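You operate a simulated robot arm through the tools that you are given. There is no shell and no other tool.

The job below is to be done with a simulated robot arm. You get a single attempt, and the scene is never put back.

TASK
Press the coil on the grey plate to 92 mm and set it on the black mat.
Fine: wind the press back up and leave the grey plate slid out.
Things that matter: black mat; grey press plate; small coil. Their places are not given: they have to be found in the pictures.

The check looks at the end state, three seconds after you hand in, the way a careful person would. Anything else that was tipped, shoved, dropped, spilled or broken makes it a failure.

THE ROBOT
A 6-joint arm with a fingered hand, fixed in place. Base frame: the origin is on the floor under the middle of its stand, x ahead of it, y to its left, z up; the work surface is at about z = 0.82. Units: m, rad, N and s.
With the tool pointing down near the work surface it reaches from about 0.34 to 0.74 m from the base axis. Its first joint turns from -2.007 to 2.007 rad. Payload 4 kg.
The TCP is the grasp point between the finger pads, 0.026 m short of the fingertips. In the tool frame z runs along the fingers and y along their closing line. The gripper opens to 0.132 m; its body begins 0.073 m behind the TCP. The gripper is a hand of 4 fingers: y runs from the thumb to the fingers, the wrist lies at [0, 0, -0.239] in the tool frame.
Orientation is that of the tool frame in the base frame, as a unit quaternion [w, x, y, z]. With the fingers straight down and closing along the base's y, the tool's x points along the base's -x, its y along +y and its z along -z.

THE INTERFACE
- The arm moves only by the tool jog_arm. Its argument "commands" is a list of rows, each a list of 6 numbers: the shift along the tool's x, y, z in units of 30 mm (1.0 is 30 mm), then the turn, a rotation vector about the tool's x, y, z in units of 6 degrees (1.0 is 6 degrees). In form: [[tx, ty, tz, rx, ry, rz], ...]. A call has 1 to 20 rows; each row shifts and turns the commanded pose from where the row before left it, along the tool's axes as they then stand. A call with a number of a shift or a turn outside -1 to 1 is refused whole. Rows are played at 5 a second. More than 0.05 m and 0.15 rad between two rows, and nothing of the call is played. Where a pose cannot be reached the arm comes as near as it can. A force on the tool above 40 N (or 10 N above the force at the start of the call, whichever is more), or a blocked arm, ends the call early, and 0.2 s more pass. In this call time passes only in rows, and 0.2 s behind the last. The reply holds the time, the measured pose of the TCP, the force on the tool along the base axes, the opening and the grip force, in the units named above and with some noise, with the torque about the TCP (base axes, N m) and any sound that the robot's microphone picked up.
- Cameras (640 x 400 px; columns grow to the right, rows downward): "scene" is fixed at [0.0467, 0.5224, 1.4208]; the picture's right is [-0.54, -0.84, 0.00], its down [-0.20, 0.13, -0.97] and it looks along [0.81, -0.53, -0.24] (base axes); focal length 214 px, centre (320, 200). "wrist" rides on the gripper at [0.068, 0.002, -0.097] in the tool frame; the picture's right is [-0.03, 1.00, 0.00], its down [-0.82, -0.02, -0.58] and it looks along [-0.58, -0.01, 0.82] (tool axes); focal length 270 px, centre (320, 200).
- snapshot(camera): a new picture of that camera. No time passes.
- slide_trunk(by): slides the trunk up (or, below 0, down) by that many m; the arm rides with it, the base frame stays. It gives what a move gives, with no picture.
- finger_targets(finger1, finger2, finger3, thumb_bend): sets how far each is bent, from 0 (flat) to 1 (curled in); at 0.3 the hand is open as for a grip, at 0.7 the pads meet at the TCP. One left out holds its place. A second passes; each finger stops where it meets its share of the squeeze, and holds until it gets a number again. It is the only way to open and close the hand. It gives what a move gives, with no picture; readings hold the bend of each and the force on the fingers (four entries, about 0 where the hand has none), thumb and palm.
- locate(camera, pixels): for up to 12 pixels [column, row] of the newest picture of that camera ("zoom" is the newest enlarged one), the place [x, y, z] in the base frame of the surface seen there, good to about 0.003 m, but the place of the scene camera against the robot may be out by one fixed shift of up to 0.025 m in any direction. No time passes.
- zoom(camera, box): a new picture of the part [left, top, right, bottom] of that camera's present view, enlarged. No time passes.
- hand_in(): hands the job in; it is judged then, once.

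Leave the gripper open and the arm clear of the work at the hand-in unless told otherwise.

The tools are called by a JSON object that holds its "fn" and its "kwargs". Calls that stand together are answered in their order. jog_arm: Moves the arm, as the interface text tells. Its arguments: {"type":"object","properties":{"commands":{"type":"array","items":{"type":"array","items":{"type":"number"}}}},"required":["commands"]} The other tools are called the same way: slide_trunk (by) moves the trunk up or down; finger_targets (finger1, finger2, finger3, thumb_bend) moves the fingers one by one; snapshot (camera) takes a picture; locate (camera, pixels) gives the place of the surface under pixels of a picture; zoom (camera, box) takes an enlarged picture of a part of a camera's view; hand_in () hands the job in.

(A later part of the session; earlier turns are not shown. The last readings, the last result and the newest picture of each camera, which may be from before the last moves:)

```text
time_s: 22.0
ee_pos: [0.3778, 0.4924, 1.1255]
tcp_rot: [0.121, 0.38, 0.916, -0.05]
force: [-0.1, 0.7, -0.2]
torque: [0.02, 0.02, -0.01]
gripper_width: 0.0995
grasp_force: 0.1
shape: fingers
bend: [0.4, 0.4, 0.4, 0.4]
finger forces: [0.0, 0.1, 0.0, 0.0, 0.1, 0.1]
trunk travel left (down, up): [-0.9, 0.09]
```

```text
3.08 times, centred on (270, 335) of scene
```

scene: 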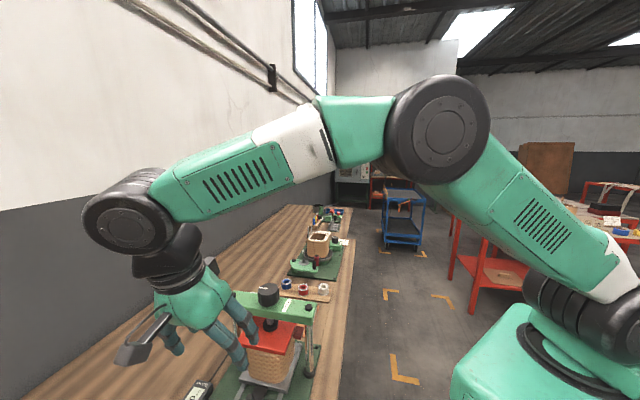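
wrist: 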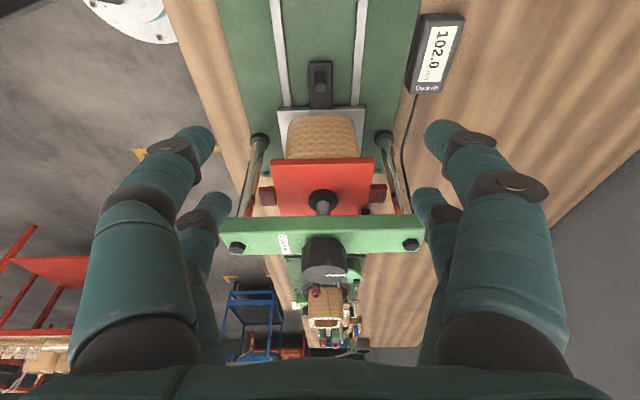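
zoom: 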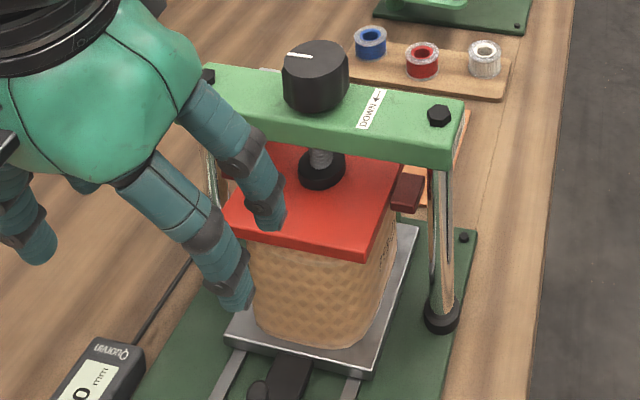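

Knob centre ≈ (0.514, 0.356), ø≈48 mm, top z 1.074, crossbar top z 1.034 — so gripping with TCP at z≈1.066 keeps fingertips above the bar. I'll straighten the tilt while rising and move above the knob.

{"fn": "jog_arm", "kwargs": {"commands": [[0, 0, -0.6, 0, 0.833, 0], [0, 0, -0.6, 0, 0.833, 0], [0, 0, -0.6, 0, 0.833, 0], [-0.918, 0, 0, 0, 0, 0], [-0.918, 0, 0, 0, 0, 0], [-0.918, 0, 0, 0, 0, 0], [-0.918, 0, 0, 0, 0, 0], [-0.918, 0, 0, 0, 0, 0], [-0.918, 0, 0, 0, 0, 0], [-0.918, 0, 0, 0, 0, 0]]}}

{"fn": "snapshot", "kwargs": {"camera": "wrist"}}

{"fn": "snapshot", "kwargs": {"camera": "scene"}}

```text
time_s: 24.2
ee_pos: [0.507, 0.3599, 1.1792]
tcp_rot: [0.0, 0.383, 0.924, 0.0]
force: [0.4, 0.4, 0.0]
torque: [-0.01, 0.04, -0.03]
gripper_width: 0.0993
grasp_force: 0.2
shape: fingers
bend: [0.4, 0.4, 0.4, 0.4]
finger forces: [0.0, 0.0, 0.0, 0.1, 0.1, 0.1]
trunk travel left (down, up): [-0.9, 0.09]
```

```text
taken
```

wrist: 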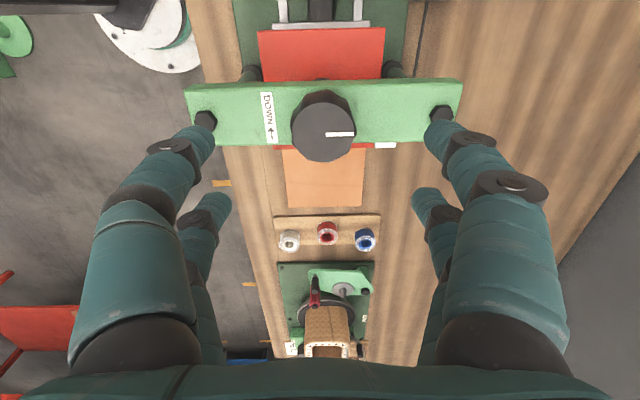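

```text
taken
```

scene: 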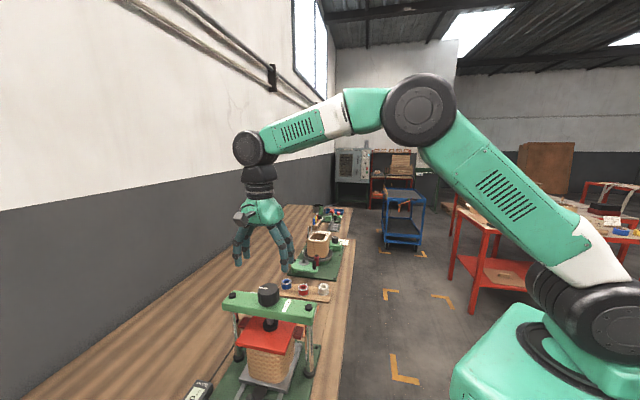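

The hand is above the knob. I'll locate the knob top once more and test in free air how far the wrist can yaw counterclockwise (tool z −120°).

{"fn": "locate", "kwargs": {"camera": "wrist", "pixels": [[323, 138], [293, 136], [355, 136], [323, 120], [323, 158]]}}

{"fn": "jog_arm", "kwargs": {"commands": [[0, 0, 0, 0, 0, -1], [0, 0, 0, 0, 0, -1], [0, 0, 0, 0, 0, -1], [0, 0, 0, 0, 0, -1], [0, 0, 0, 0, 0, -1], [0, 0, 0, 0, 0, -1], [0, 0, 0, 0, 0, -1], [0, 0, 0, 0, 0, -1], [0, 0, 0, 0, 0, -1], [0, 0, 0, 0, 0, -1], [0, 0, 0, 0, 0, -1], [0, 0, 0, 0, 0, -1], [0, 0, 0, 0, 0, -1], [0, 0, 0, 0, 0, -1], [0, 0, 0, 0, 0, -1], [0, 0, 0, 0, 0, -1], [0, 0, 0, 0, 0, -1], [0, 0, 0, 0, 0, -1], [0, 0, 0, 0, 0, -1], [0, 0, 0, 0, 0, -1]]}}

{"fn": "snapshot", "kwargs": {"camera": "wrist"}}

```text
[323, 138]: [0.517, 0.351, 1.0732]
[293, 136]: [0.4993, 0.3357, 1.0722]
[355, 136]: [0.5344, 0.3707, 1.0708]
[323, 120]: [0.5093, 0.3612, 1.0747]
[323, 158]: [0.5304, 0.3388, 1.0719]
```

```text
time_s: 28.4
ee_pos: [0.5059, 0.3642, 1.1819]
tcp_rot: [0.0, -0.61, 0.793, 0.0]
force: [0.3, 0.1, 0.2]
torque: [-0.01, 0.01, 0.0]
gripper_width: 0.0996
grasp_force: 0.2
shape: fingers
bend: [0.4, 0.4, 0.4, 0.4]
finger forces: [0.0, 0.1, 0.0, 0.1, 0.0, 0.1]
trunk travel left (down, up): [-0.9, 0.09]
```

```text
taken
```

wrist: 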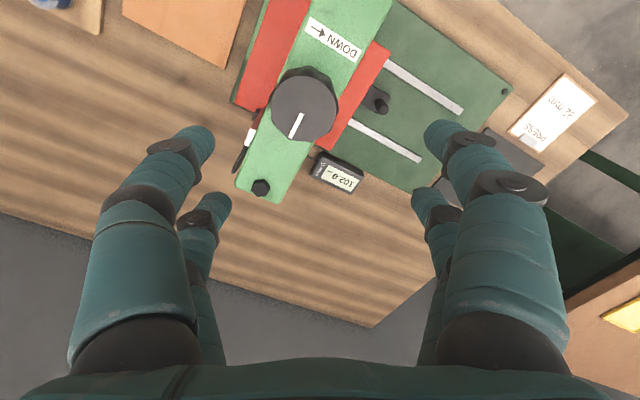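

The yaw reached 255° fully, and from here the display (340, 178) is readable: 102.0. I'll test how much further counterclockwise it can go.

{"fn": "locate", "kwargs": {"camera": "wrist", "pixels": [[305, 112], [273, 105], [337, 108], [305, 85], [303, 140]]}}

{"fn": "jog_arm", "kwargs": {"commands": [[0, 0, 0, 0, 0, -1], [0, 0, 0, 0, 0, -1], [0, 0, 0, 0, 0, -1], [0, 0, 0, 0, 0, -1], [0, 0, 0, 0, 0, -1], [0, 0, 0, 0, 0, -1], [0, 0, 0, 0, 0, -1], [0, 0, 0, 0, 0, -1], [0, 0, 0, 0, 0, -1], [0, 0, 0, 0, 0, -1]]}}

```text
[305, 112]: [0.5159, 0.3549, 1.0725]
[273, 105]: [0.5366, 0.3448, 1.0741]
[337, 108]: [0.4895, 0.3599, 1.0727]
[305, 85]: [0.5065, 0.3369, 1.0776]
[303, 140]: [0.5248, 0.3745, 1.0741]
```

```text
time_s: 30.6
ee_pos: [0.4899, 0.38, 1.1807]
tcp_rot: [0.004, 0.886, -0.464, 0.008]
force: [-0.1, 0.6, 1.1]
torque: [0.02, 0.02, 0.03]
gripper_width: 0.0994
grasp_force: 0.1
shape: fingers
bend: [0.4, 0.4, 0.4, 0.4]
finger forces: [0.1, 0.0, 0.0, 0.0, 0.0, 0.0]
out of reach, approached as far as the arm can: row 8, 9, 10
trunk travel left (down, up): [-0.9, 0.09]
```

The limit is near yaw ≈300°. I'll rotate back clockwise 240° toward yaw ≈75° to see whether a long stroke is available.

{"fn": "jog_arm", "kwargs": {"commands": [[0, 0, 0, 0, 0, 1], [0, 0, 0, 0, 0, 1], [0, 0, 0, 0, 0, 1], [0, 0, 0, 0, 0, 1], [0, 0, 0, 0, 0, 1], [0, 0, 0, 0, 0, 1], [0, 0, 0, 0, 0, 1], [0, 0, 0, 0, 0, 1], [0, 0, 0, 0, 0, 1], [0, 0, 0, 0, 0, 1], [0, 0, 0, 0, 0, 1], [0, 0, 0, 0, 0, 1], [0, 0, 0, 0, 0, 1], [0, 0, 0, 0, 0, 1], [0, 0, 0, 0, 0, 1], [0, 0, 0, 0, 0, 1], [0, 0, 0, 0, 0, 1], [0, 0, 0, 0, 0, 1], [0, 0, 0, 0, 0, 1], [0, 0, 0, 0, 0, 1]]}}

{"fn": "jog_arm", "kwargs": {"commands": [[0, 0, 0, 0, 0, 1], [0, 0, 0, 0, 0, 1], [0, 0, 0, 0, 0, 1], [0, 0, 0, 0, 0, 1], [0, 0, 0, 0, 0, 1], [0, 0, 0, 0, 0, 1], [0, 0, 0, 0, 0, 1], [0, 0, 0, 0, 0, 1], [0, 0, 0, 0, 0, 1], [0, 0, 0, 0, 0, 1], [0, 0, 0, 0, 0, 1], [0, 0, 0, 0, 0, 1], [0, 0, 0, 0, 0, 1], [0, 0, 0, 0, 0, 1], [0, 0, 0, 0, 0, 1], [0, 0, 0, 0, 0, 1], [0, 0, 0, 0, 0, 1], [0, 0, 0, 0, 0, 1], [0, 0, 0, 0, 0, 1], [0, 0, 0, 0, 0, 1]]}}

{"fn": "snapshot", "kwargs": {"camera": "wrist"}}

```text
time_s: 34.8
ee_pos: [0.4903, 0.3797, 1.1787]
tcp_rot: [0.006, -0.039, 0.999, -0.007]
force: [-0.2, -0.3, 0.4]
torque: [0.0, 0.01, 0.0]
gripper_width: 0.0996
grasp_force: 0.1
shape: fingers
bend: [0.4, 0.4, 0.4, 0.4]
finger forces: [0.0, 0.0, 0.0, 0.0, 0.1, 0.0]
trunk travel left (down, up): [-0.9, 0.09]
```

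```text
time_s: 39.0
ee_pos: [0.4901, 0.3793, 1.1788]
tcp_rot: [0.008, 0.846, 0.533, 0.002]
force: [-0.7, -0.2, -1.2]
torque: [-0.03, 0.02, 0.0]
gripper_width: 0.0993
grasp_force: 0.0
shape: fingers
bend: [0.4, 0.4, 0.4, 0.4]
finger forces: [0.1, 0.0, 0.1, 0.0, 0.0, 0.0]
trunk travel left (down, up): [-0.9, 0.09]
```

```text
taken
```

wrist: 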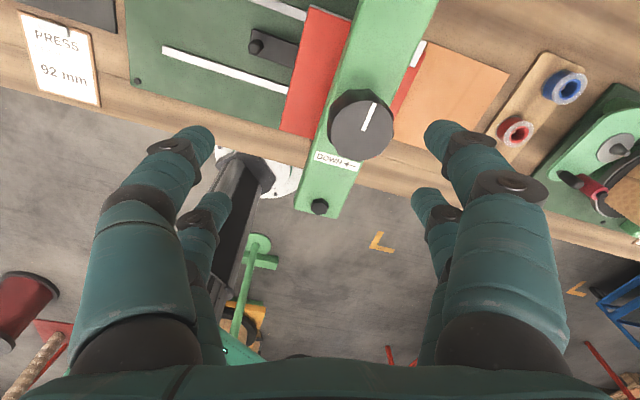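

The usable yaw range is about 64° to 295° (over 200° per stroke). I'll fix the ~1° tilt picked up at the limit, then centre over the knob at (0.515, 0.3545).

{"fn": "jog_arm", "kwargs": {"commands": [[0, 0, 0, 0.161, 0.059, 0], [-0.2, 0.557, 0, 0, 0, 0], [-0.2, 0.557, 0, 0, 0, 0]]}}

{"fn": "snapshot", "kwargs": {"camera": "wrist"}}

```text
time_s: 39.8
ee_pos: [0.5153, 0.3523, 1.1788]
tcp_rot: [0.0, 0.845, 0.534, 0.001]
force: [-0.2, -0.2, -0.4]
torque: [0.02, -0.01, 0.01]
gripper_width: 0.0995
grasp_force: 0.0
shape: fingers
bend: [0.4, 0.4, 0.4, 0.4]
finger forces: [0.1, 0.1, 0.1, 0.0, 0.0, 0.0]
trunk travel left (down, up): [-0.9, 0.09]
```

```text
taken
```

wrist: 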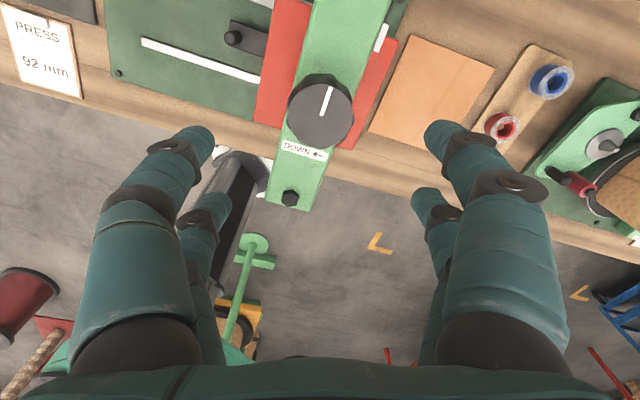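

{"fn": "zoom", "kwargs": {"camera": "wrist", "box": [260, 60, 380, 160]}}

{"fn": "locate", "kwargs": {"camera": "wrist", "pixels": [[322, 115], [291, 113], [353, 113], [322, 92], [322, 138], [322, 145]]}}

```text
4.00 times, centred on (320, 110) of wrist
```

zoom: 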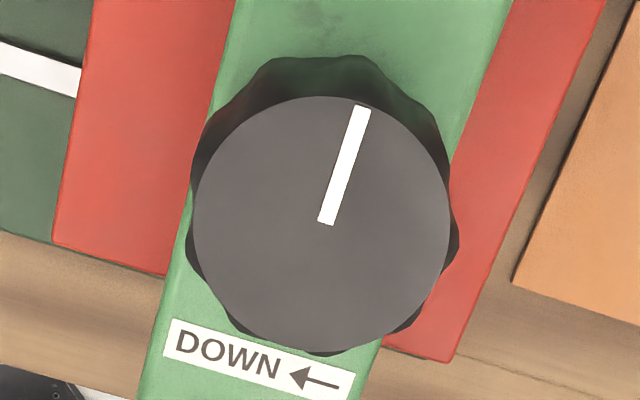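

```text
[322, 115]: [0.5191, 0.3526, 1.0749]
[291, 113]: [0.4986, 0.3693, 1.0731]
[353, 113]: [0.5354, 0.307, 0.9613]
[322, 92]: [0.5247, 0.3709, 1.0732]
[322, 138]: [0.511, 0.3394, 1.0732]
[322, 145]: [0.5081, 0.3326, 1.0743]
```

The knob's top centre is at about (320.4, 115.8), 2–3 mm off in tool +x. I'll correct this and descend: first 80 mm, then check.

{"fn": "jog_arm", "kwargs": {"commands": [[0.08, 0, 0.3, 0, 0, 0], [0, 0, 0.8, 0, 0, 0], [0, 0, 0.8, 0, 0, 0], [0, 0, 0.8, 0, 0, 0]]}}

{"fn": "snapshot", "kwargs": {"camera": "wrist"}}

{"fn": "zoom", "kwargs": {"camera": "scene", "box": [200, 200, 340, 400]}}

```text
time_s: 40.8
ee_pos: [0.515, 0.3556, 1.0963]
tcp_rot: [0.0, 0.846, 0.534, 0.0]
force: [-0.6, -0.1, 0.8]
torque: [-0.02, 0.0, 0.01]
gripper_width: 0.0992
grasp_force: 0.1
shape: fingers
bend: [0.4, 0.4, 0.4, 0.4]
finger forces: [0.0, 0.0, 0.0, 0.1, 0.0, 0.1]
trunk travel left (down, up): [-0.9, 0.09]
```

```text
taken
```

wrist: 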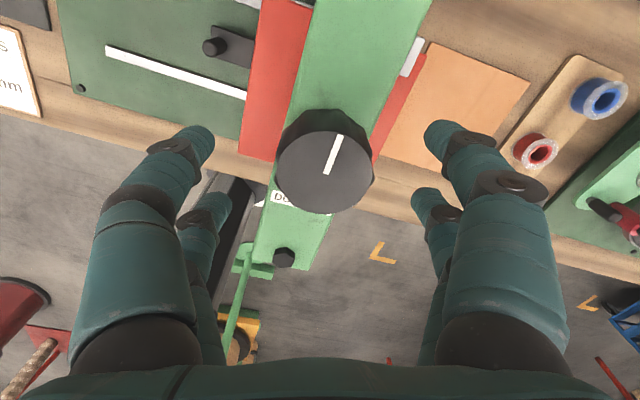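

```text
2.00 times, centred on (270, 300) of scene
```

zoom: 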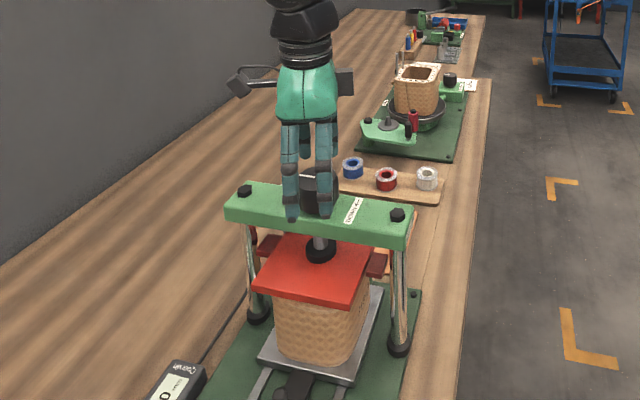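

The knob is ~2 mm to the tool +y side. I'll correct that and descend the last 30 mm to z≈1.066.

{"fn": "jog_arm", "kwargs": {"commands": [[0.02, 0.075, 0.5, 0, 0, 0], [0, 0, 0.5, 0, 0, 0]]}}

{"fn": "snapshot", "kwargs": {"camera": "wrist"}}

{"fn": "zoom", "kwargs": {"camera": "scene", "box": [220, 230, 340, 340]}}

```text
time_s: 41.4
ee_pos: [0.5181, 0.3541, 1.069]
tcp_rot: [0.001, 0.845, 0.534, 0.0]
force: [0.1, 0.6, -0.4]
torque: [-0.01, 0.01, -0.01]
gripper_width: 0.0997
grasp_force: 0.1
shape: fingers
bend: [0.4, 0.4, 0.4, 0.4]
finger forces: [0.1, 0.1, 0.1, 0.0, 0.0, 0.2]
trunk travel left (down, up): [-0.9, 0.09]
```

```text
taken
```

wrist: 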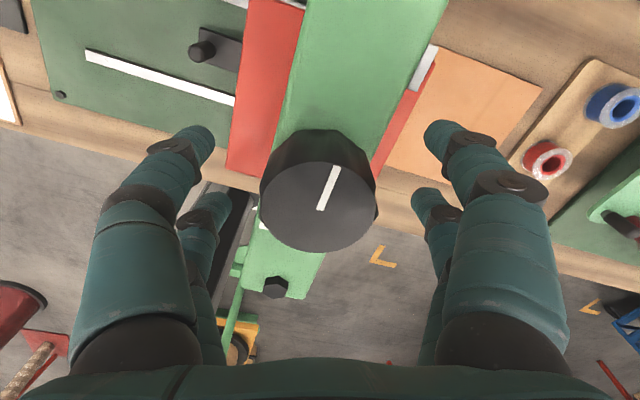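

```text
3.64 times, centred on (280, 285) of scene
```

zoom: 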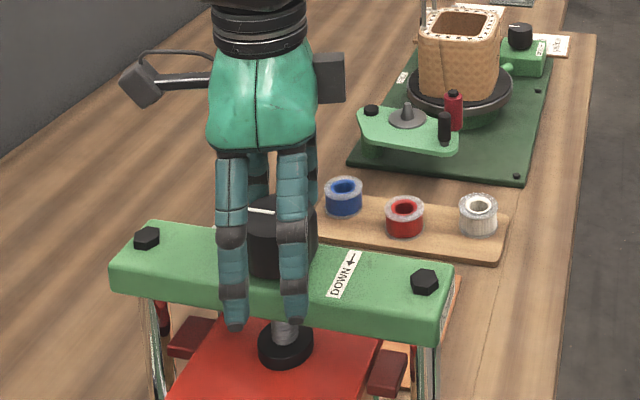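

The knob is centred between the four fingers. I'll close them on it.

{"fn": "finger_targets", "kwargs": {"finger1": 0.7, "finger2": 0.7, "finger3": 0.7, "thumb_bend": 0.7}}

{"fn": "snapshot", "kwargs": {"camera": "wrist"}}

```text
time_s: 42.4
ee_pos: [0.5179, 0.3557, 1.0666]
tcp_rot: [0.0, 0.846, 0.534, -0.002]
force: [-5.3, 1.9, -4.2]
torque: [-0.01, 0.08, -0.01]
gripper_width: 0.0312
grasp_force: 15.2
shape: fingers
bend: [0.61, 0.59, 0.58, 0.64]
finger forces: [5.5, 7.5, 6.9, 0.0, 10.5, 0.0]
trunk travel left (down, up): [-0.9, 0.09]
```

```text
taken
```

wrist: 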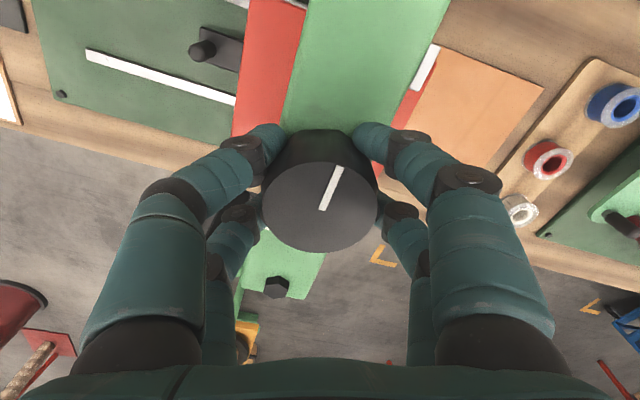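

Grip on the knob is firm (≈15 N total). I'll turn counterclockwise (DOWN) 30° as a test.

{"fn": "jog_arm", "kwargs": {"commands": [[-0.03, 0, 0, 0, 0, -1], [-0.03, 0, 0, 0, 0, -1], [0, 0, 0, 0, 0, -1], [0, 0, 0, 0, 0, -1], [0, 0, 0, 0, 0, -1]]}}

{"fn": "snapshot", "kwargs": {"camera": "wrist"}}

{"fn": "zoom", "kwargs": {"camera": "scene", "box": [180, 240, 340, 400]}}

```text
time_s: 43.6
ee_pos: [0.518, 0.3561, 1.0675]
tcp_rot: [0.0, 0.677, 0.736, 0.0]
force: [-0.6, 12.7, -7.9]
torque: [-0.03, -0.14, -0.88]
gripper_width: 0.0222
grasp_force: 27.1
shape: fingers
bend: [0.62, 0.6, 0.57, 0.66]
finger forces: [5.0, 14.8, 7.1, 0.1, 26.6, 0.0]
trunk travel left (down, up): [-0.9, 0.09]
```

```text
taken
```

wrist: 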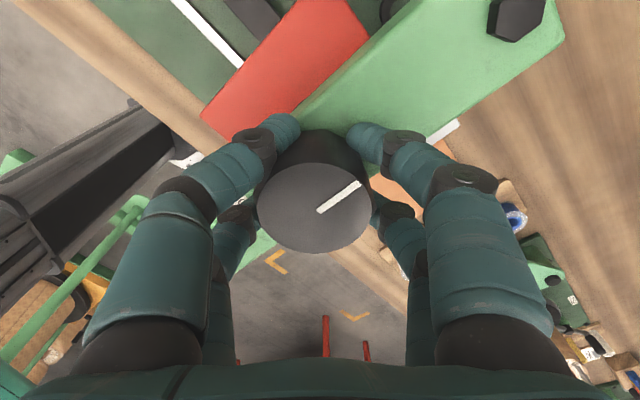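

```text
2.50 times, centred on (260, 320) of scene
```

zoom: 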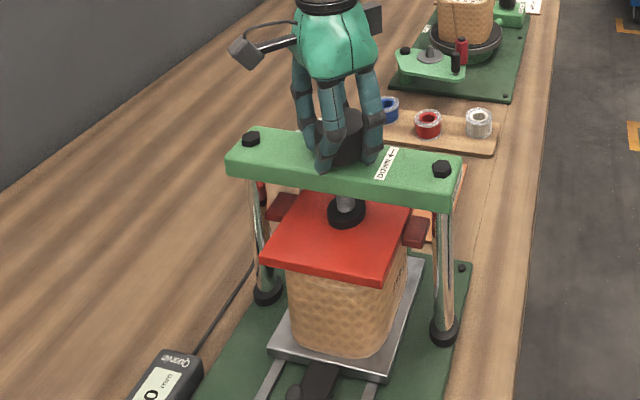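

The knob didn't turn: the white line stayed put in the room while the hand slipped 30°. Re-reading the label in the enlarged picture, the arrow points toward the word DOWN, which on that side of the knob means clockwise from above. I'll turn clockwise 30° as a test.

{"fn": "jog_arm", "kwargs": {"commands": [[0, 0, 0, 0, 0, 1], [0, 0, 0, 0, 0, 1], [0, 0, 0, 0, 0, 1], [0, 0, 0, 0, 0, 1], [0, 0, 0, 0, 0, 1]]}}

{"fn": "snapshot", "kwargs": {"camera": "wrist"}}

{"fn": "zoom", "kwargs": {"camera": "scene", "box": [180, 340, 240, 400]}}

```text
time_s: 44.8
ee_pos: [0.5189, 0.3551, 1.0686]
tcp_rot: [0.0, 0.846, 0.534, 0.0]
force: [6.7, 10.1, -2.2]
torque: [0.0, -0.17, 0.03]
gripper_width: 0.0227
grasp_force: 23.7
shape: fingers
bend: [0.62, 0.6, 0.57, 0.65]
finger forces: [10.1, 8.6, 10.2, 0.0, 18.1, 0.1]
trunk travel left (down, up): [-0.9, 0.09]
```

```text
taken
```

wrist: 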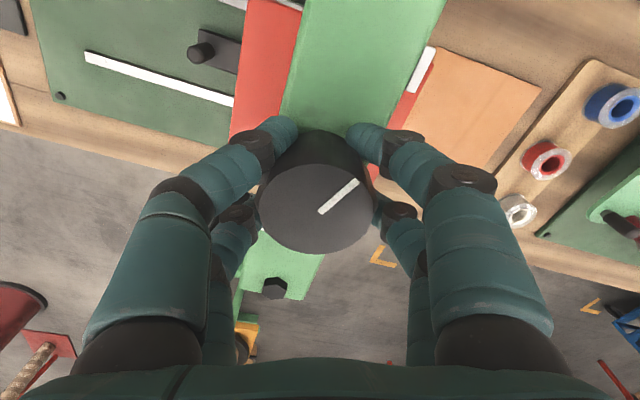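

```text
6.67 times, centred on (210, 370) of scene
```

zoom: 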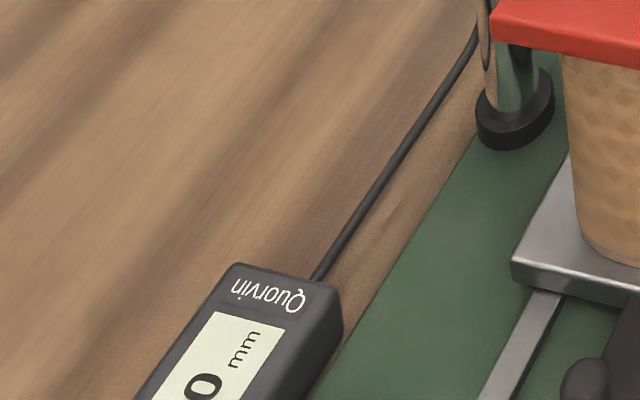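

Now the knob turned with the hand (white line kept its place relative to the fingers, at (358,182)), torque is low. So clockwise is DOWN. I'll open the fingers and swing the hand back to yaw ≈268°, where the display is visible.

{"fn": "finger_targets", "kwargs": {"finger1": 0.42, "finger2": 0.42, "finger3": 0.42, "thumb_bend": 0.42}}

{"fn": "jog_arm", "kwargs": {"commands": [[0, -0.06, 0, 0, 0, -1], [0, 0, 0, 0, 0, -1], [0, 0, 0, 0, 0, -1], [0, 0, 0, 0, 0, -1], [0, 0, 0, 0, 0, -1], [0, 0, 0, 0, 0, -1], [0, 0, 0, 0, 0, -1], [0, 0, 0, 0, 0, -1], [0, 0, 0, 0, 0, -1], [0, 0, 0, 0, 0, -1], [0, 0, 0, 0, 0, -1], [0, 0, 0, 0, 0, -1], [0, 0, 0, 0, 0, -1], [0, 0, 0, 0, 0, -1], [0, 0, 0, 0, 0, -1], [0, 0, 0, 0, 0, -1], [0, 0, 0, 0, 0, -1]]}}

{"fn": "jog_arm", "kwargs": {"commands": [[0, 0, 0, 0, 0, -1], [0, 0, 0, 0, 0, -1], [0, 0, 0, 0, 0, -1], [0, 0, 0, 0, 0, -1], [0, 0, 0, 0, 0, -1], [0, 0, 0, 0, 0, -1], [0, 0, 0, 0, 0, -1], [0, 0, 0, 0, 0, -1], [0, 0, 0, 0, 0, -1], [0, 0, 0, 0, 0, -1], [0, 0, 0, 0, 0, -1], [0, 0, 0, 0, 0, -1], [0, 0, 0, 0, 0, -1], [0, 0, 0, 0, 0, -1], [0, 0, 0, 0, 0, -1], [0, 0, 0, 0, 0, -1], [0, 0, 0, 0, 0, -1]]}}

{"fn": "snapshot", "kwargs": {"camera": "wrist"}}

```text
time_s: 45.8
ee_pos: [0.5171, 0.3555, 1.0675]
tcp_rot: [0.001, 0.845, 0.535, 0.0]
force: [0.3, -0.7, -0.1]
torque: [-0.02, 0.0, 0.0]
gripper_width: 0.0925
grasp_force: 0.1
shape: fingers
bend: [0.42, 0.42, 0.42, 0.42]
finger forces: [0.0, 0.0, 0.1, 0.0, 0.0, 0.0]
trunk travel left (down, up): [-0.9, 0.09]
```

```text
time_s: 49.4
ee_pos: [0.5171, 0.354, 1.0692]
tcp_rot: [-0.001, 0.115, 0.993, 0.0]
force: [0.6, 0.8, -0.6]
torque: [0.0, 0.01, 0.03]
gripper_width: 0.0924
grasp_force: 0.1
shape: fingers
bend: [0.42, 0.42, 0.42, 0.42]
finger forces: [0.0, 0.1, 0.0, 0.0, 0.0, 0.0]
trunk travel left (down, up): [-0.9, 0.09]
```

```text
time_s: 53.0
ee_pos: [0.516, 0.3539, 1.0694]
tcp_rot: [0.0, -0.699, 0.715, 0.001]
force: [0.5, -0.8, 0.5]
torque: [-0.03, 0.04, 0.01]
gripper_width: 0.0924
grasp_force: 0.1
shape: fingers
bend: [0.42, 0.42, 0.42, 0.42]
finger forces: [0.0, 0.0, 0.1, 0.0, 0.0, 0.1]
trunk travel left (down, up): [-0.9, 0.09]
```

```text
taken
```

wrist: 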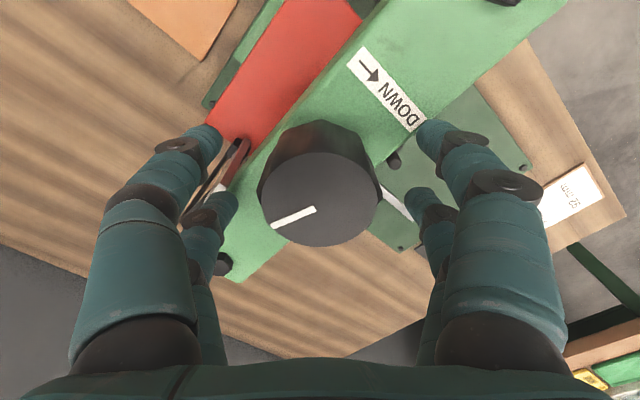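

The knob blocks the line of sight to the display at this yaw. I'll open the fingers to 0.3 and turn to yaw ≈232°, where the display should show to the right of the knob.

{"fn": "finger_targets", "kwargs": {"finger1": 0.3, "finger2": 0.3, "finger3": 0.3, "thumb_bend": 0.3}}

{"fn": "jog_arm", "kwargs": {"commands": [[0, 0, 0, 0, 0, 1], [0, 0, 0, 0, 0, 1], [0, 0, 0, 0, 0, 1], [0, 0, 0, 0, 0, 1], [0, 0, 0, 0, 0, 1], [0, 0, 0, 0, 0, 1]]}}

{"fn": "zoom", "kwargs": {"camera": "wrist", "box": [340, 130, 480, 250]}}

{"fn": "snapshot", "kwargs": {"camera": "wrist"}}

```text
time_s: 54.0
ee_pos: [0.5179, 0.3544, 1.0684]
tcp_rot: [0.0, -0.698, 0.716, -0.001]
force: [1.2, -0.2, -0.2]
torque: [0.0, -0.01, -0.01]
gripper_width: 0.1325
grasp_force: 0.1
shape: fingers
bend: [0.3, 0.3, 0.3, 0.3]
finger forces: [0.0, 0.0, 0.0, 0.1, 0.0, 0.0]
trunk travel left (down, up): [-0.9, 0.09]
```

```text
time_s: 55.4
ee_pos: [0.5169, 0.3544, 1.0695]
tcp_rot: [0.0, -0.443, 0.896, 0.0]
force: [-0.1, 0.0, -0.2]
torque: [0.02, 0.01, -0.03]
gripper_width: 0.1324
grasp_force: 0.0
shape: fingers
bend: [0.3, 0.3, 0.3, 0.3]
finger forces: [0.0, 0.0, 0.1, 0.0, 0.0, 0.0]
trunk travel left (down, up): [-0.9, 0.09]
```

```text
3.33 times, centred on (410, 190) of wrist
```

zoom: 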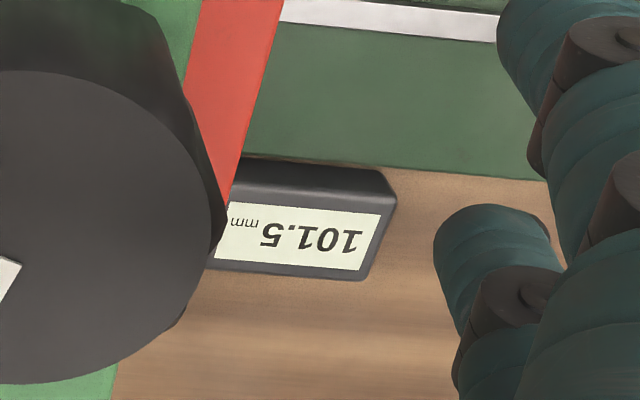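

```text
taken
```

wrist: 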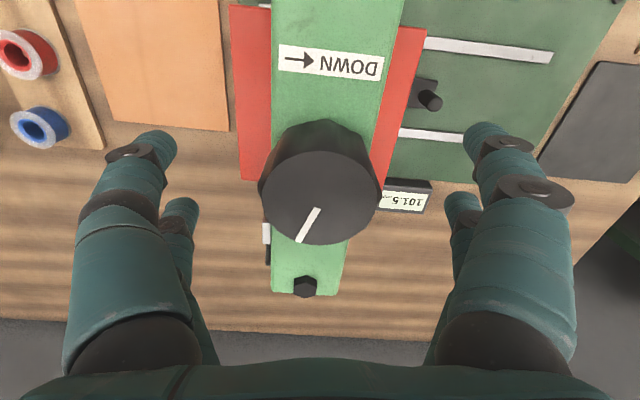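

The display reads 101.5 after ~30°, i.e. about 6 mm per turn, and clockwise is DOWN. I'll swing to yaw ≈280°, close on the knob, and turn clockwise 216° (about 3.6 mm).

{"fn": "jog_arm", "kwargs": {"commands": [[0, 0, 0, 0, 0, -1], [0, 0, 0, 0, 0, -1], [0, 0, 0, 0, 0, -1], [0, 0, 0, 0, 0, -1], [0, 0, 0, 0, 0, -1], [0, 0, 0, 0, 0, -1], [0, 0, 0, 0, 0, -1], [0, 0, 0, 0, 0, -1]]}}

{"fn": "finger_targets", "kwargs": {"finger1": 0.7, "finger2": 0.7, "finger3": 0.7, "thumb_bend": 0.7}}

{"fn": "snapshot", "kwargs": {"camera": "wrist"}}

```text
time_s: 57.2
ee_pos: [0.5161, 0.3554, 1.0688]
tcp_rot: [0.0, 0.77, -0.638, -0.001]
force: [1.1, 0.1, -1.0]
torque: [-0.02, 0.01, 0.0]
gripper_width: 0.1325
grasp_force: 0.0
shape: fingers
bend: [0.3, 0.3, 0.3, 0.3]
finger forces: [0.0, 0.0, 0.1, 0.0, 0.1, 0.0]
trunk travel left (down, up): [-0.9, 0.09]
```

```text
time_s: 58.2
ee_pos: [0.5166, 0.355, 1.0698]
tcp_rot: [0.0, 0.77, -0.638, -0.001]
force: [3.0, -0.3, -2.4]
torque: [0.02, -0.03, 0.03]
gripper_width: 0.0368
grasp_force: 16.3
shape: fingers
bend: [0.58, 0.6, 0.6, 0.63]
finger forces: [6.8, 7.8, 6.2, 0.0, 11.4, 0.0]
trunk travel left (down, up): [-0.9, 0.09]
```

```text
taken
```

wrist: 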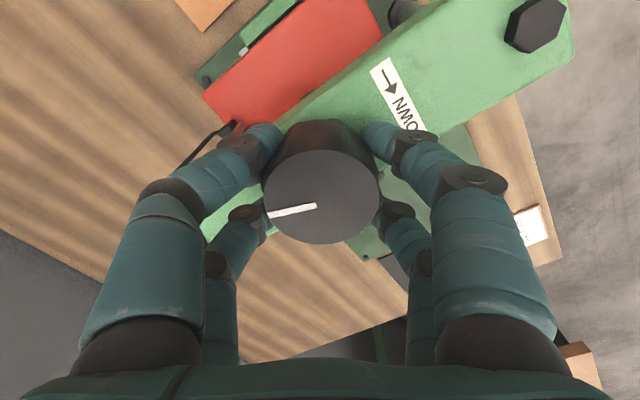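

Grip is balanced now. I'll turn clockwise 120° and check the torque and whether the white line kept its place relative to the hand ((268,215)→(316,206)).

{"fn": "jog_arm", "kwargs": {"commands": [[0, 0, 0, 0, 0, 1], [0, 0, 0, 0, 0, 1], [0, 0, 0, 0, 0, 1], [0, 0, 0, 0, 0, 1], [0, 0, 0, 0, 0, 1], [0, 0, 0, 0, 0, 1], [0, 0, 0, 0, 0, 1], [0, 0, 0, 0, 0, 1], [0, 0, 0, 0, 0, 1], [0, 0, 0, 0, 0, 1], [0, 0, 0, 0, 0, 1], [0, 0, 0, 0, 0, 1], [0, 0, 0, 0, 0, 1], [0, 0, 0, 0, 0, 1], [0, 0, 0, 0, 0, 1], [0, 0, 0, 0, 0, 1], [0, 0, 0, 0, 0, 1], [0, 0, 0, 0, 0, 1], [0, 0, 0, 0, 0, 1], [0, 0, 0, 0, 0, 1]]}}

{"fn": "snapshot", "kwargs": {"camera": "wrist"}}

{"fn": "zoom", "kwargs": {"camera": "scene", "box": [180, 240, 340, 400]}}

{"fn": "zoom", "kwargs": {"camera": "scene", "box": [180, 360, 230, 400]}}

```text
time_s: 62.4
ee_pos: [0.5173, 0.3535, 1.0684]
tcp_rot: [-0.001, 0.169, 0.986, -0.001]
force: [7.9, -13.9, 1.0]
torque: [-0.31, -0.22, 0.06]
gripper_width: 0.0364
grasp_force: 18.5
shape: fingers
bend: [0.59, 0.61, 0.6, 0.63]
finger forces: [4.9, 10.0, 10.8, 0.1, 12.0, 0.0]
trunk travel left (down, up): [-0.9, 0.09]
```

```text
taken
```

wrist: 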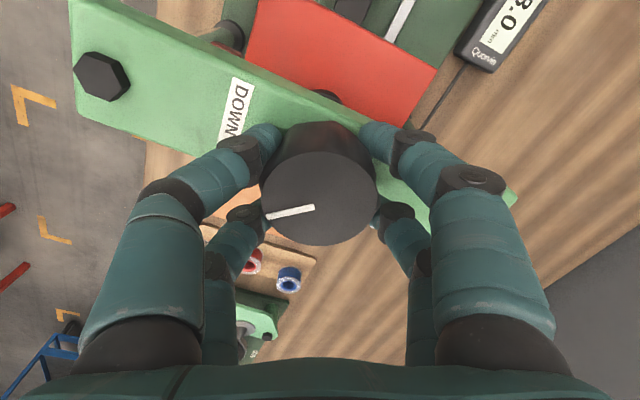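

```text
2.50 times, centred on (260, 320) of scene
```

zoom: 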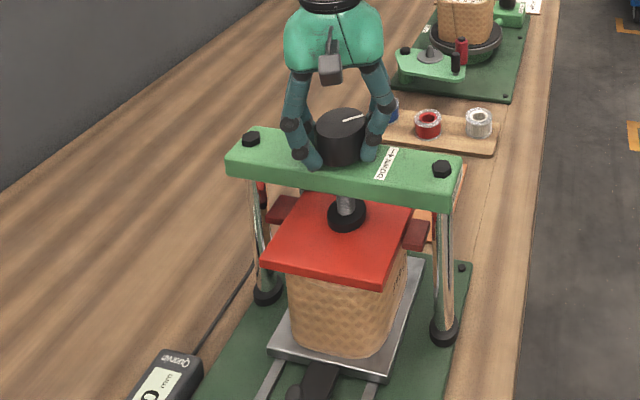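

```text
10.00 times, centred on (205, 380) of scene
```

zoom: 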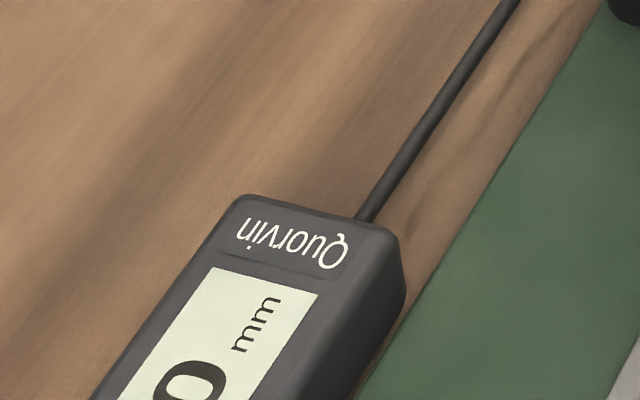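

The display is partially visible at the top right (~(510,25)). I'll enlarge it.

{"fn": "zoom", "kwargs": {"camera": "wrist", "box": [450, 0, 570, 75]}}

```text
5.33 times, centred on (510, 38) of wrist
```

zoom: 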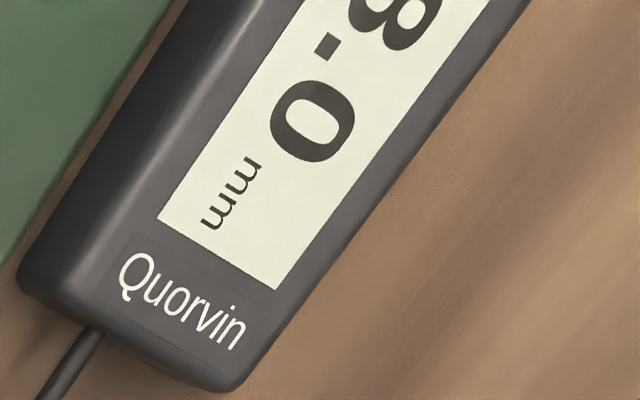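

It reads 98.0 — so the screw moves roughly 3.5 mm per 120°, coarser than I thought, and the red plate should now be meeting the coil. I'll proceed in smaller turns: 24°.

{"fn": "jog_arm", "kwargs": {"commands": [[0, 0, 0, 0, 0, 1], [0, 0, 0, 0, 0, 1], [0, 0, 0, 0, 0, 1], [0, 0, 0, 0, 0, 1]]}}

{"fn": "snapshot", "kwargs": {"camera": "wrist"}}

{"fn": "zoom", "kwargs": {"camera": "scene", "box": [180, 240, 340, 400]}}

{"fn": "zoom", "kwargs": {"camera": "scene", "box": [180, 360, 230, 400]}}

```text
time_s: 63.4
ee_pos: [0.5159, 0.3531, 1.0699]
tcp_rot: [-0.001, 0.371, 0.929, 0.0]
force: [4.1, -15.5, -3.0]
torque: [-0.32, -0.14, 0.05]
gripper_width: 0.0361
grasp_force: 18.9
shape: fingers
bend: [0.59, 0.61, 0.6, 0.63]
finger forces: [5.2, 10.7, 10.6, 0.0, 11.4, 0.0]
trunk travel left (down, up): [-0.9, 0.09]
```

```text
taken
```

wrist: 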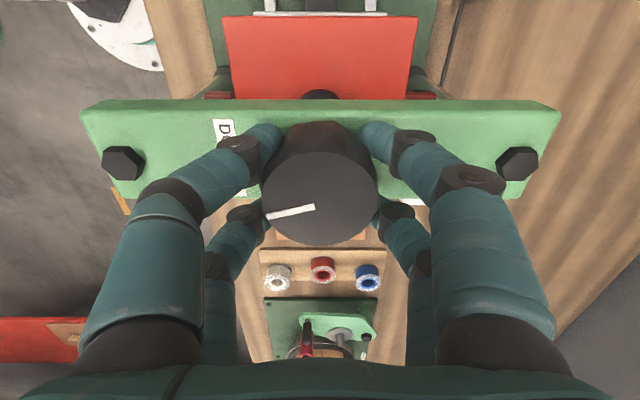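

```text
2.50 times, centred on (260, 320) of scene
```

zoom: 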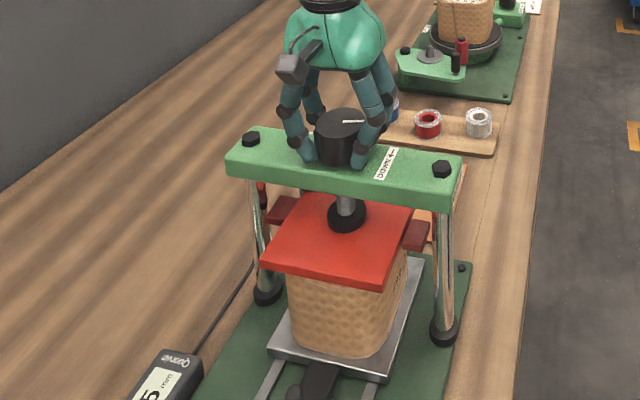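

```text
10.00 times, centred on (205, 380) of scene
```

zoom: 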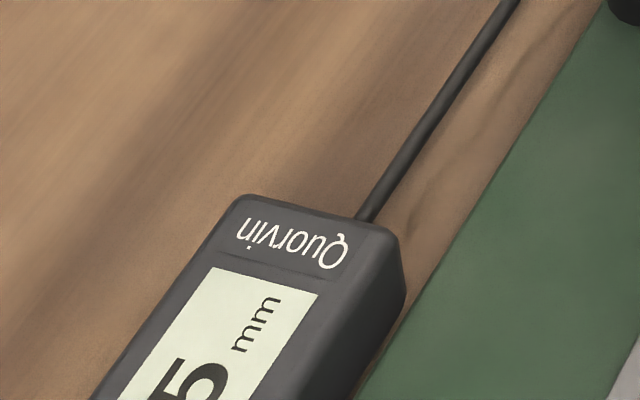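

The last digit is now 5 (97.5 presumably; the readout seems to step by 0.5). Torque is still low. I'll turn another 72° clockwise.

{"fn": "jog_arm", "kwargs": {"commands": [[0, 0, 0, 0, 0, 1], [0, 0, 0, 0, 0, 1], [0, 0, 0, 0, 0, 1], [0, 0, 0, 0, 0, 1], [0, 0, 0, 0, 0, 1], [0, 0, 0, 0, 0, 1]]}}

{"fn": "zoom", "kwargs": {"camera": "scene", "box": [180, 360, 230, 400]}}

{"fn": "jog_arm", "kwargs": {"commands": [[0, 0, 0, 0, 0, 1], [0, 0, 0, 0, 0, 1], [0, 0, 0, 0, 0, 1], [0, 0, 0, 0, 0, 1], [0, 0, 0, 0, 0, 1], [0, 0, 0, 0, 0, 1]]}}

{"fn": "zoom", "kwargs": {"camera": "scene", "box": [180, 360, 230, 400]}}

{"fn": "snapshot", "kwargs": {"camera": "wrist"}}

{"fn": "zoom", "kwargs": {"camera": "scene", "box": [180, 240, 340, 400]}}

```text
time_s: 64.8
ee_pos: [0.5165, 0.3528, 1.0692]
tcp_rot: [-0.001, 0.639, 0.769, 0.0]
force: [-0.4, -17.6, -2.1]
torque: [-0.39, -0.02, 0.1]
gripper_width: 0.0359
grasp_force: 19.2
shape: fingers
bend: [0.59, 0.6, 0.6, 0.63]
finger forces: [5.8, 12.1, 11.0, 0.1, 9.4, 0.1]
trunk travel left (down, up): [-0.9, 0.09]
```

```text
10.00 times, centred on (205, 380) of scene
```

zoom: 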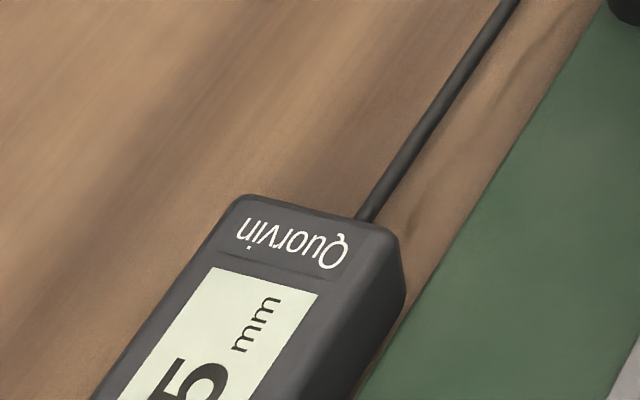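

```text
time_s: 66.2
ee_pos: [0.5145, 0.3535, 1.0696]
tcp_rot: [-0.001, 0.846, 0.534, -0.001]
force: [-7.4, -13.0, -2.4]
torque: [-0.33, 0.07, 0.1]
gripper_width: 0.0356
grasp_force: 19.2
shape: fingers
bend: [0.59, 0.6, 0.61, 0.64]
finger forces: [7.1, 11.9, 10.7, 0.0, 9.3, 0.0]
trunk travel left (down, up): [-0.9, 0.09]
```

```text
10.00 times, centred on (205, 380) of scene
```

zoom: 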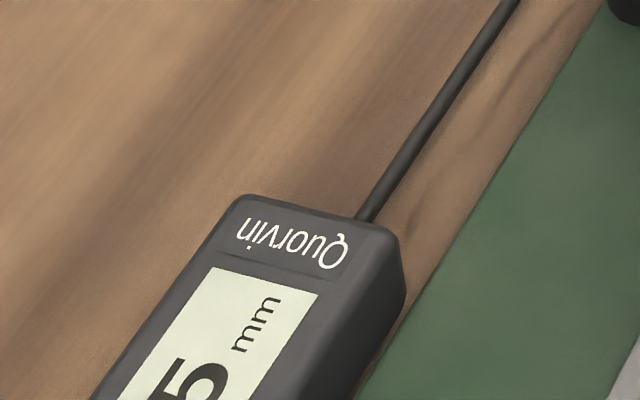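

```text
taken
```

wrist: 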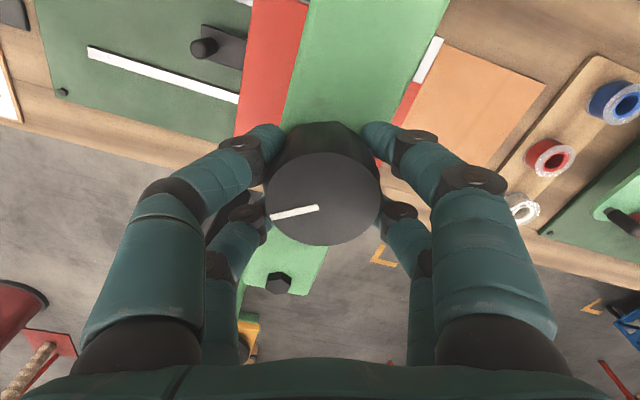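

```text
2.50 times, centred on (260, 320) of scene
```

zoom: 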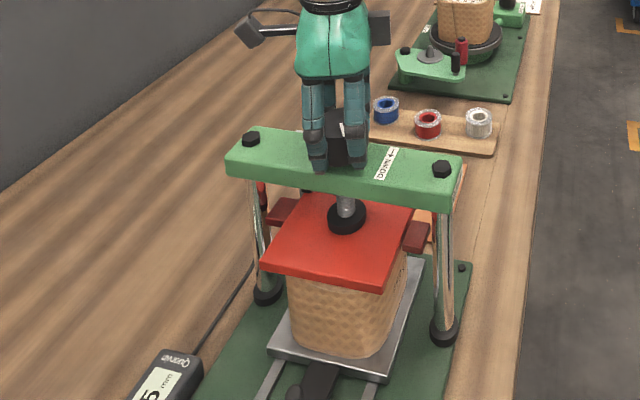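

The white line has moved with the hand (no slip), torque is still small. I'll release and swing back, stopping at yaw ≈232° to read the display fully.

{"fn": "finger_targets", "kwargs": {"finger1": 0.3, "finger2": 0.3, "finger3": 0.3, "thumb_bend": 0.3}}

{"fn": "jog_arm", "kwargs": {"commands": [[0, 0, 0, 0, 0, -1], [0, 0, 0, 0, 0, -1], [0, 0, 0, 0, 0, -1], [0, 0, 0, 0, 0, -1], [0, 0, 0, 0, 0, -1], [0, 0, 0, 0, 0, -1], [0, 0, 0, 0, 0, -1], [0, 0, 0, 0, 0, -1], [0, 0, 0, 0, 0, -1], [0, 0, 0, 0, 0, -1], [0, 0, 0, 0, 0, -1], [0, 0, 0, 0, 0, -1], [0, 0, 0, 0, 0, -1], [0, 0, 0, 0, 0, -1]]}}

{"fn": "jog_arm", "kwargs": {"commands": [[0, 0, 0, 0, 0, -1], [0, 0, 0, 0, 0, -1], [0, 0, 0, 0, 0, -1], [0, 0, 0, 0, 0, -1], [0, 0, 0, 0, 0, -1], [0, 0, 0, 0, 0, -1], [0, 0, 0, 0, 0, -1], [0, 0, 0, 0, 0, -1], [0, 0, 0, 0, 0, -1], [0, 0, 0, 0, 0, -1], [0, 0, 0, 0, 0, -1], [0, 0, 0, 0, 0, -1], [0, 0, 0, 0, 0, -1], [0, 0, 0, 0, 0, -1]]}}

{"fn": "zoom", "kwargs": {"camera": "wrist", "box": [340, 130, 480, 250]}}

{"fn": "snapshot", "kwargs": {"camera": "wrist"}}

```text
time_s: 67.2
ee_pos: [0.5153, 0.355, 1.0683]
tcp_rot: [0.0, 0.846, 0.534, -0.001]
force: [0.0, -1.0, 0.0]
torque: [0.02, -0.02, 0.03]
gripper_width: 0.1325
grasp_force: 0.1
shape: fingers
bend: [0.3, 0.3, 0.3, 0.3]
finger forces: [0.0, 0.0, 0.0, 0.0, 0.1, 0.0]
trunk travel left (down, up): [-0.9, 0.09]
```

```text
time_s: 70.2
ee_pos: [0.5169, 0.3532, 1.0688]
tcp_rot: [0.0, 0.269, 0.963, 0.0]
force: [-0.5, 0.8, 0.4]
torque: [0.02, 0.0, 0.0]
gripper_width: 0.1321
grasp_force: 0.1
shape: fingers
bend: [0.3, 0.3, 0.3, 0.3]
finger forces: [0.1, 0.0, 0.0, 0.0, 0.0, 0.0]
trunk travel left (down, up): [-0.9, 0.09]
```

```text
time_s: 73.2
ee_pos: [0.5177, 0.3549, 1.0683]
tcp_rot: [0.0, -0.443, 0.897, 0.001]
force: [0.4, 0.4, 0.1]
torque: [0.02, 0.02, 0.01]
gripper_width: 0.1323
grasp_force: 0.1
shape: fingers
bend: [0.3, 0.3, 0.3, 0.3]
finger forces: [0.0, 0.0, 0.1, 0.1, 0.0, 0.0]
trunk travel left (down, up): [-0.9, 0.09]
```

```text
3.33 times, centred on (410, 190) of wrist
```

zoom: 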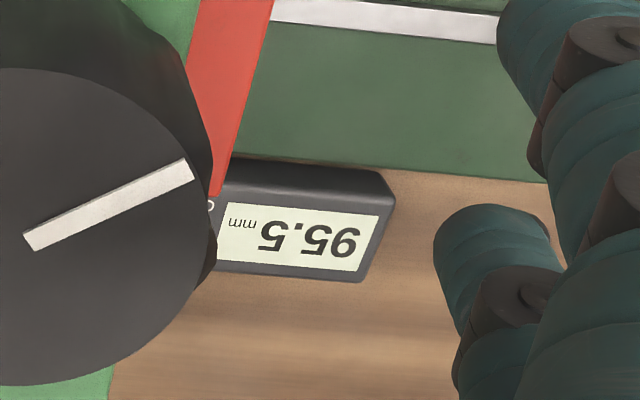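

```text
taken
```

wrist: 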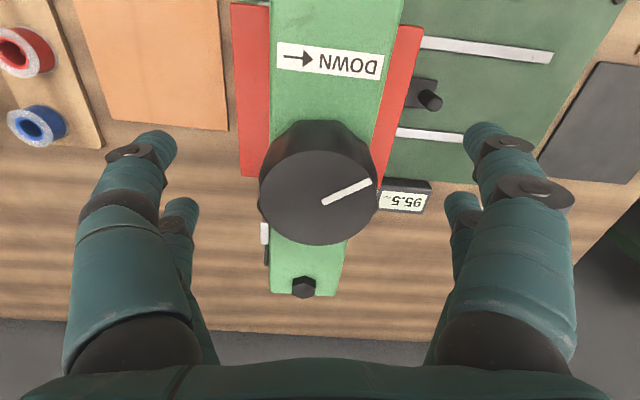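

It reads 95.5: 216° gave 6.0 mm, so 10 mm per turn with a 0.5 mm readout. About 118° remains for 92.0. I'll go to yaw 280°, grip, and turn 90° first.

{"fn": "jog_arm", "kwargs": {"commands": [[0, 0, 0, 0, 0, -1], [0, 0, 0, 0, 0, -1], [0, 0, 0, 0, 0, -1], [0, 0, 0, 0, 0, -1], [0, 0, 0, 0, 0, -1], [0, 0, 0, 0, 0, -1], [0, 0, 0, 0, 0, -1], [0, 0, 0, 0, 0, -1]]}}

{"fn": "finger_targets", "kwargs": {"finger1": 0.7, "finger2": 0.7, "finger3": 0.7, "thumb_bend": 0.7}}

{"fn": "snapshot", "kwargs": {"camera": "wrist"}}

```text
time_s: 75.0
ee_pos: [0.5164, 0.3541, 1.0688]
tcp_rot: [0.0, 0.77, -0.638, 0.001]
force: [0.6, -0.4, -0.6]
torque: [-0.01, -0.02, 0.02]
gripper_width: 0.1324
grasp_force: 0.1
shape: fingers
bend: [0.3, 0.3, 0.3, 0.3]
finger forces: [0.0, 0.0, 0.0, 0.1, 0.0, 0.0]
trunk travel left (down, up): [-0.9, 0.09]
```

```text
time_s: 76.0
ee_pos: [0.5175, 0.3559, 1.0682]
tcp_rot: [0.001, 0.769, -0.639, -0.001]
force: [4.8, 1.2, -2.9]
torque: [0.02, -0.07, 0.07]
gripper_width: 0.0375
grasp_force: 16.7
shape: fingers
bend: [0.58, 0.6, 0.61, 0.63]
finger forces: [7.5, 7.2, 6.9, 0.0, 11.8, 0.0]
trunk travel left (down, up): [-0.9, 0.09]
```

```text
taken
```

wrist: 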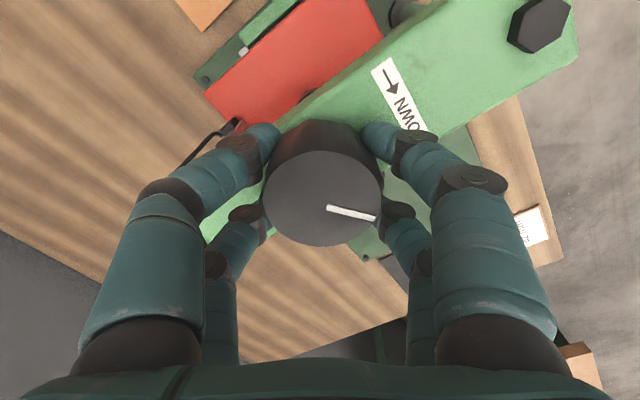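

The grip is good. Turning clockwise 84°, then I'll read the last digit with the scene camera and check the load.

{"fn": "jog_arm", "kwargs": {"commands": [[0, 0, 0, 0, 0, 1], [0, 0, 0, 0, 0, 1], [0, 0, 0, 0, 0, 1], [0, 0, 0, 0, 0, 1], [0, 0, 0, 0, 0, 1], [0, 0, 0, 0, 0, 1], [0, 0, 0, 0, 0, 1], [0, 0, 0, 0, 0, 1], [0, 0, 0, 0, 0, 1], [0, 0, 0, 0, 0, 1], [0, 0, 0, 0, 0, 1], [0, 0, 0, 0, 0, 1], [0, 0, 0, 0, 0, 1], [0, 0, 0, 0, 0, 1]]}}

{"fn": "snapshot", "kwargs": {"camera": "wrist"}}

{"fn": "zoom", "kwargs": {"camera": "scene", "box": [180, 360, 230, 400]}}

{"fn": "zoom", "kwargs": {"camera": "scene", "box": [180, 240, 340, 400]}}

```text
time_s: 79.0
ee_pos: [0.517, 0.3528, 1.0674]
tcp_rot: [-0.003, -0.144, 0.99, 0.0]
force: [6.5, -8.1, -10.5]
torque: [-0.12, -0.15, 0.17]
gripper_width: 0.0365
grasp_force: 17.0
shape: fingers
bend: [0.59, 0.6, 0.6, 0.63]
finger forces: [6.5, 5.9, 10.2, 0.0, 11.6, 0.0]
trunk travel left (down, up): [-0.9, 0.09]
```

```text
taken
```

wrist: 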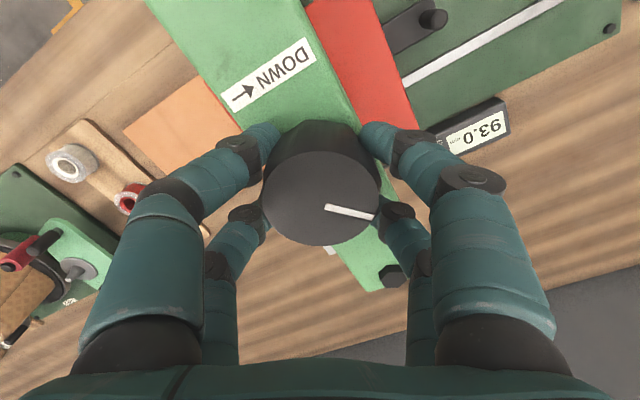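

```text
10.00 times, centred on (205, 380) of scene
```

zoom: 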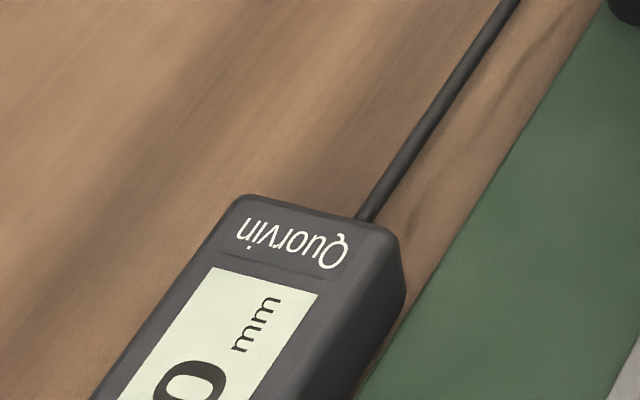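

```text
2.50 times, centred on (260, 320) of scene
```

zoom: 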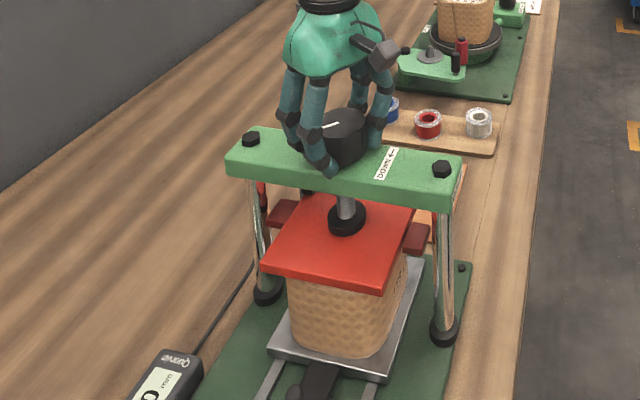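

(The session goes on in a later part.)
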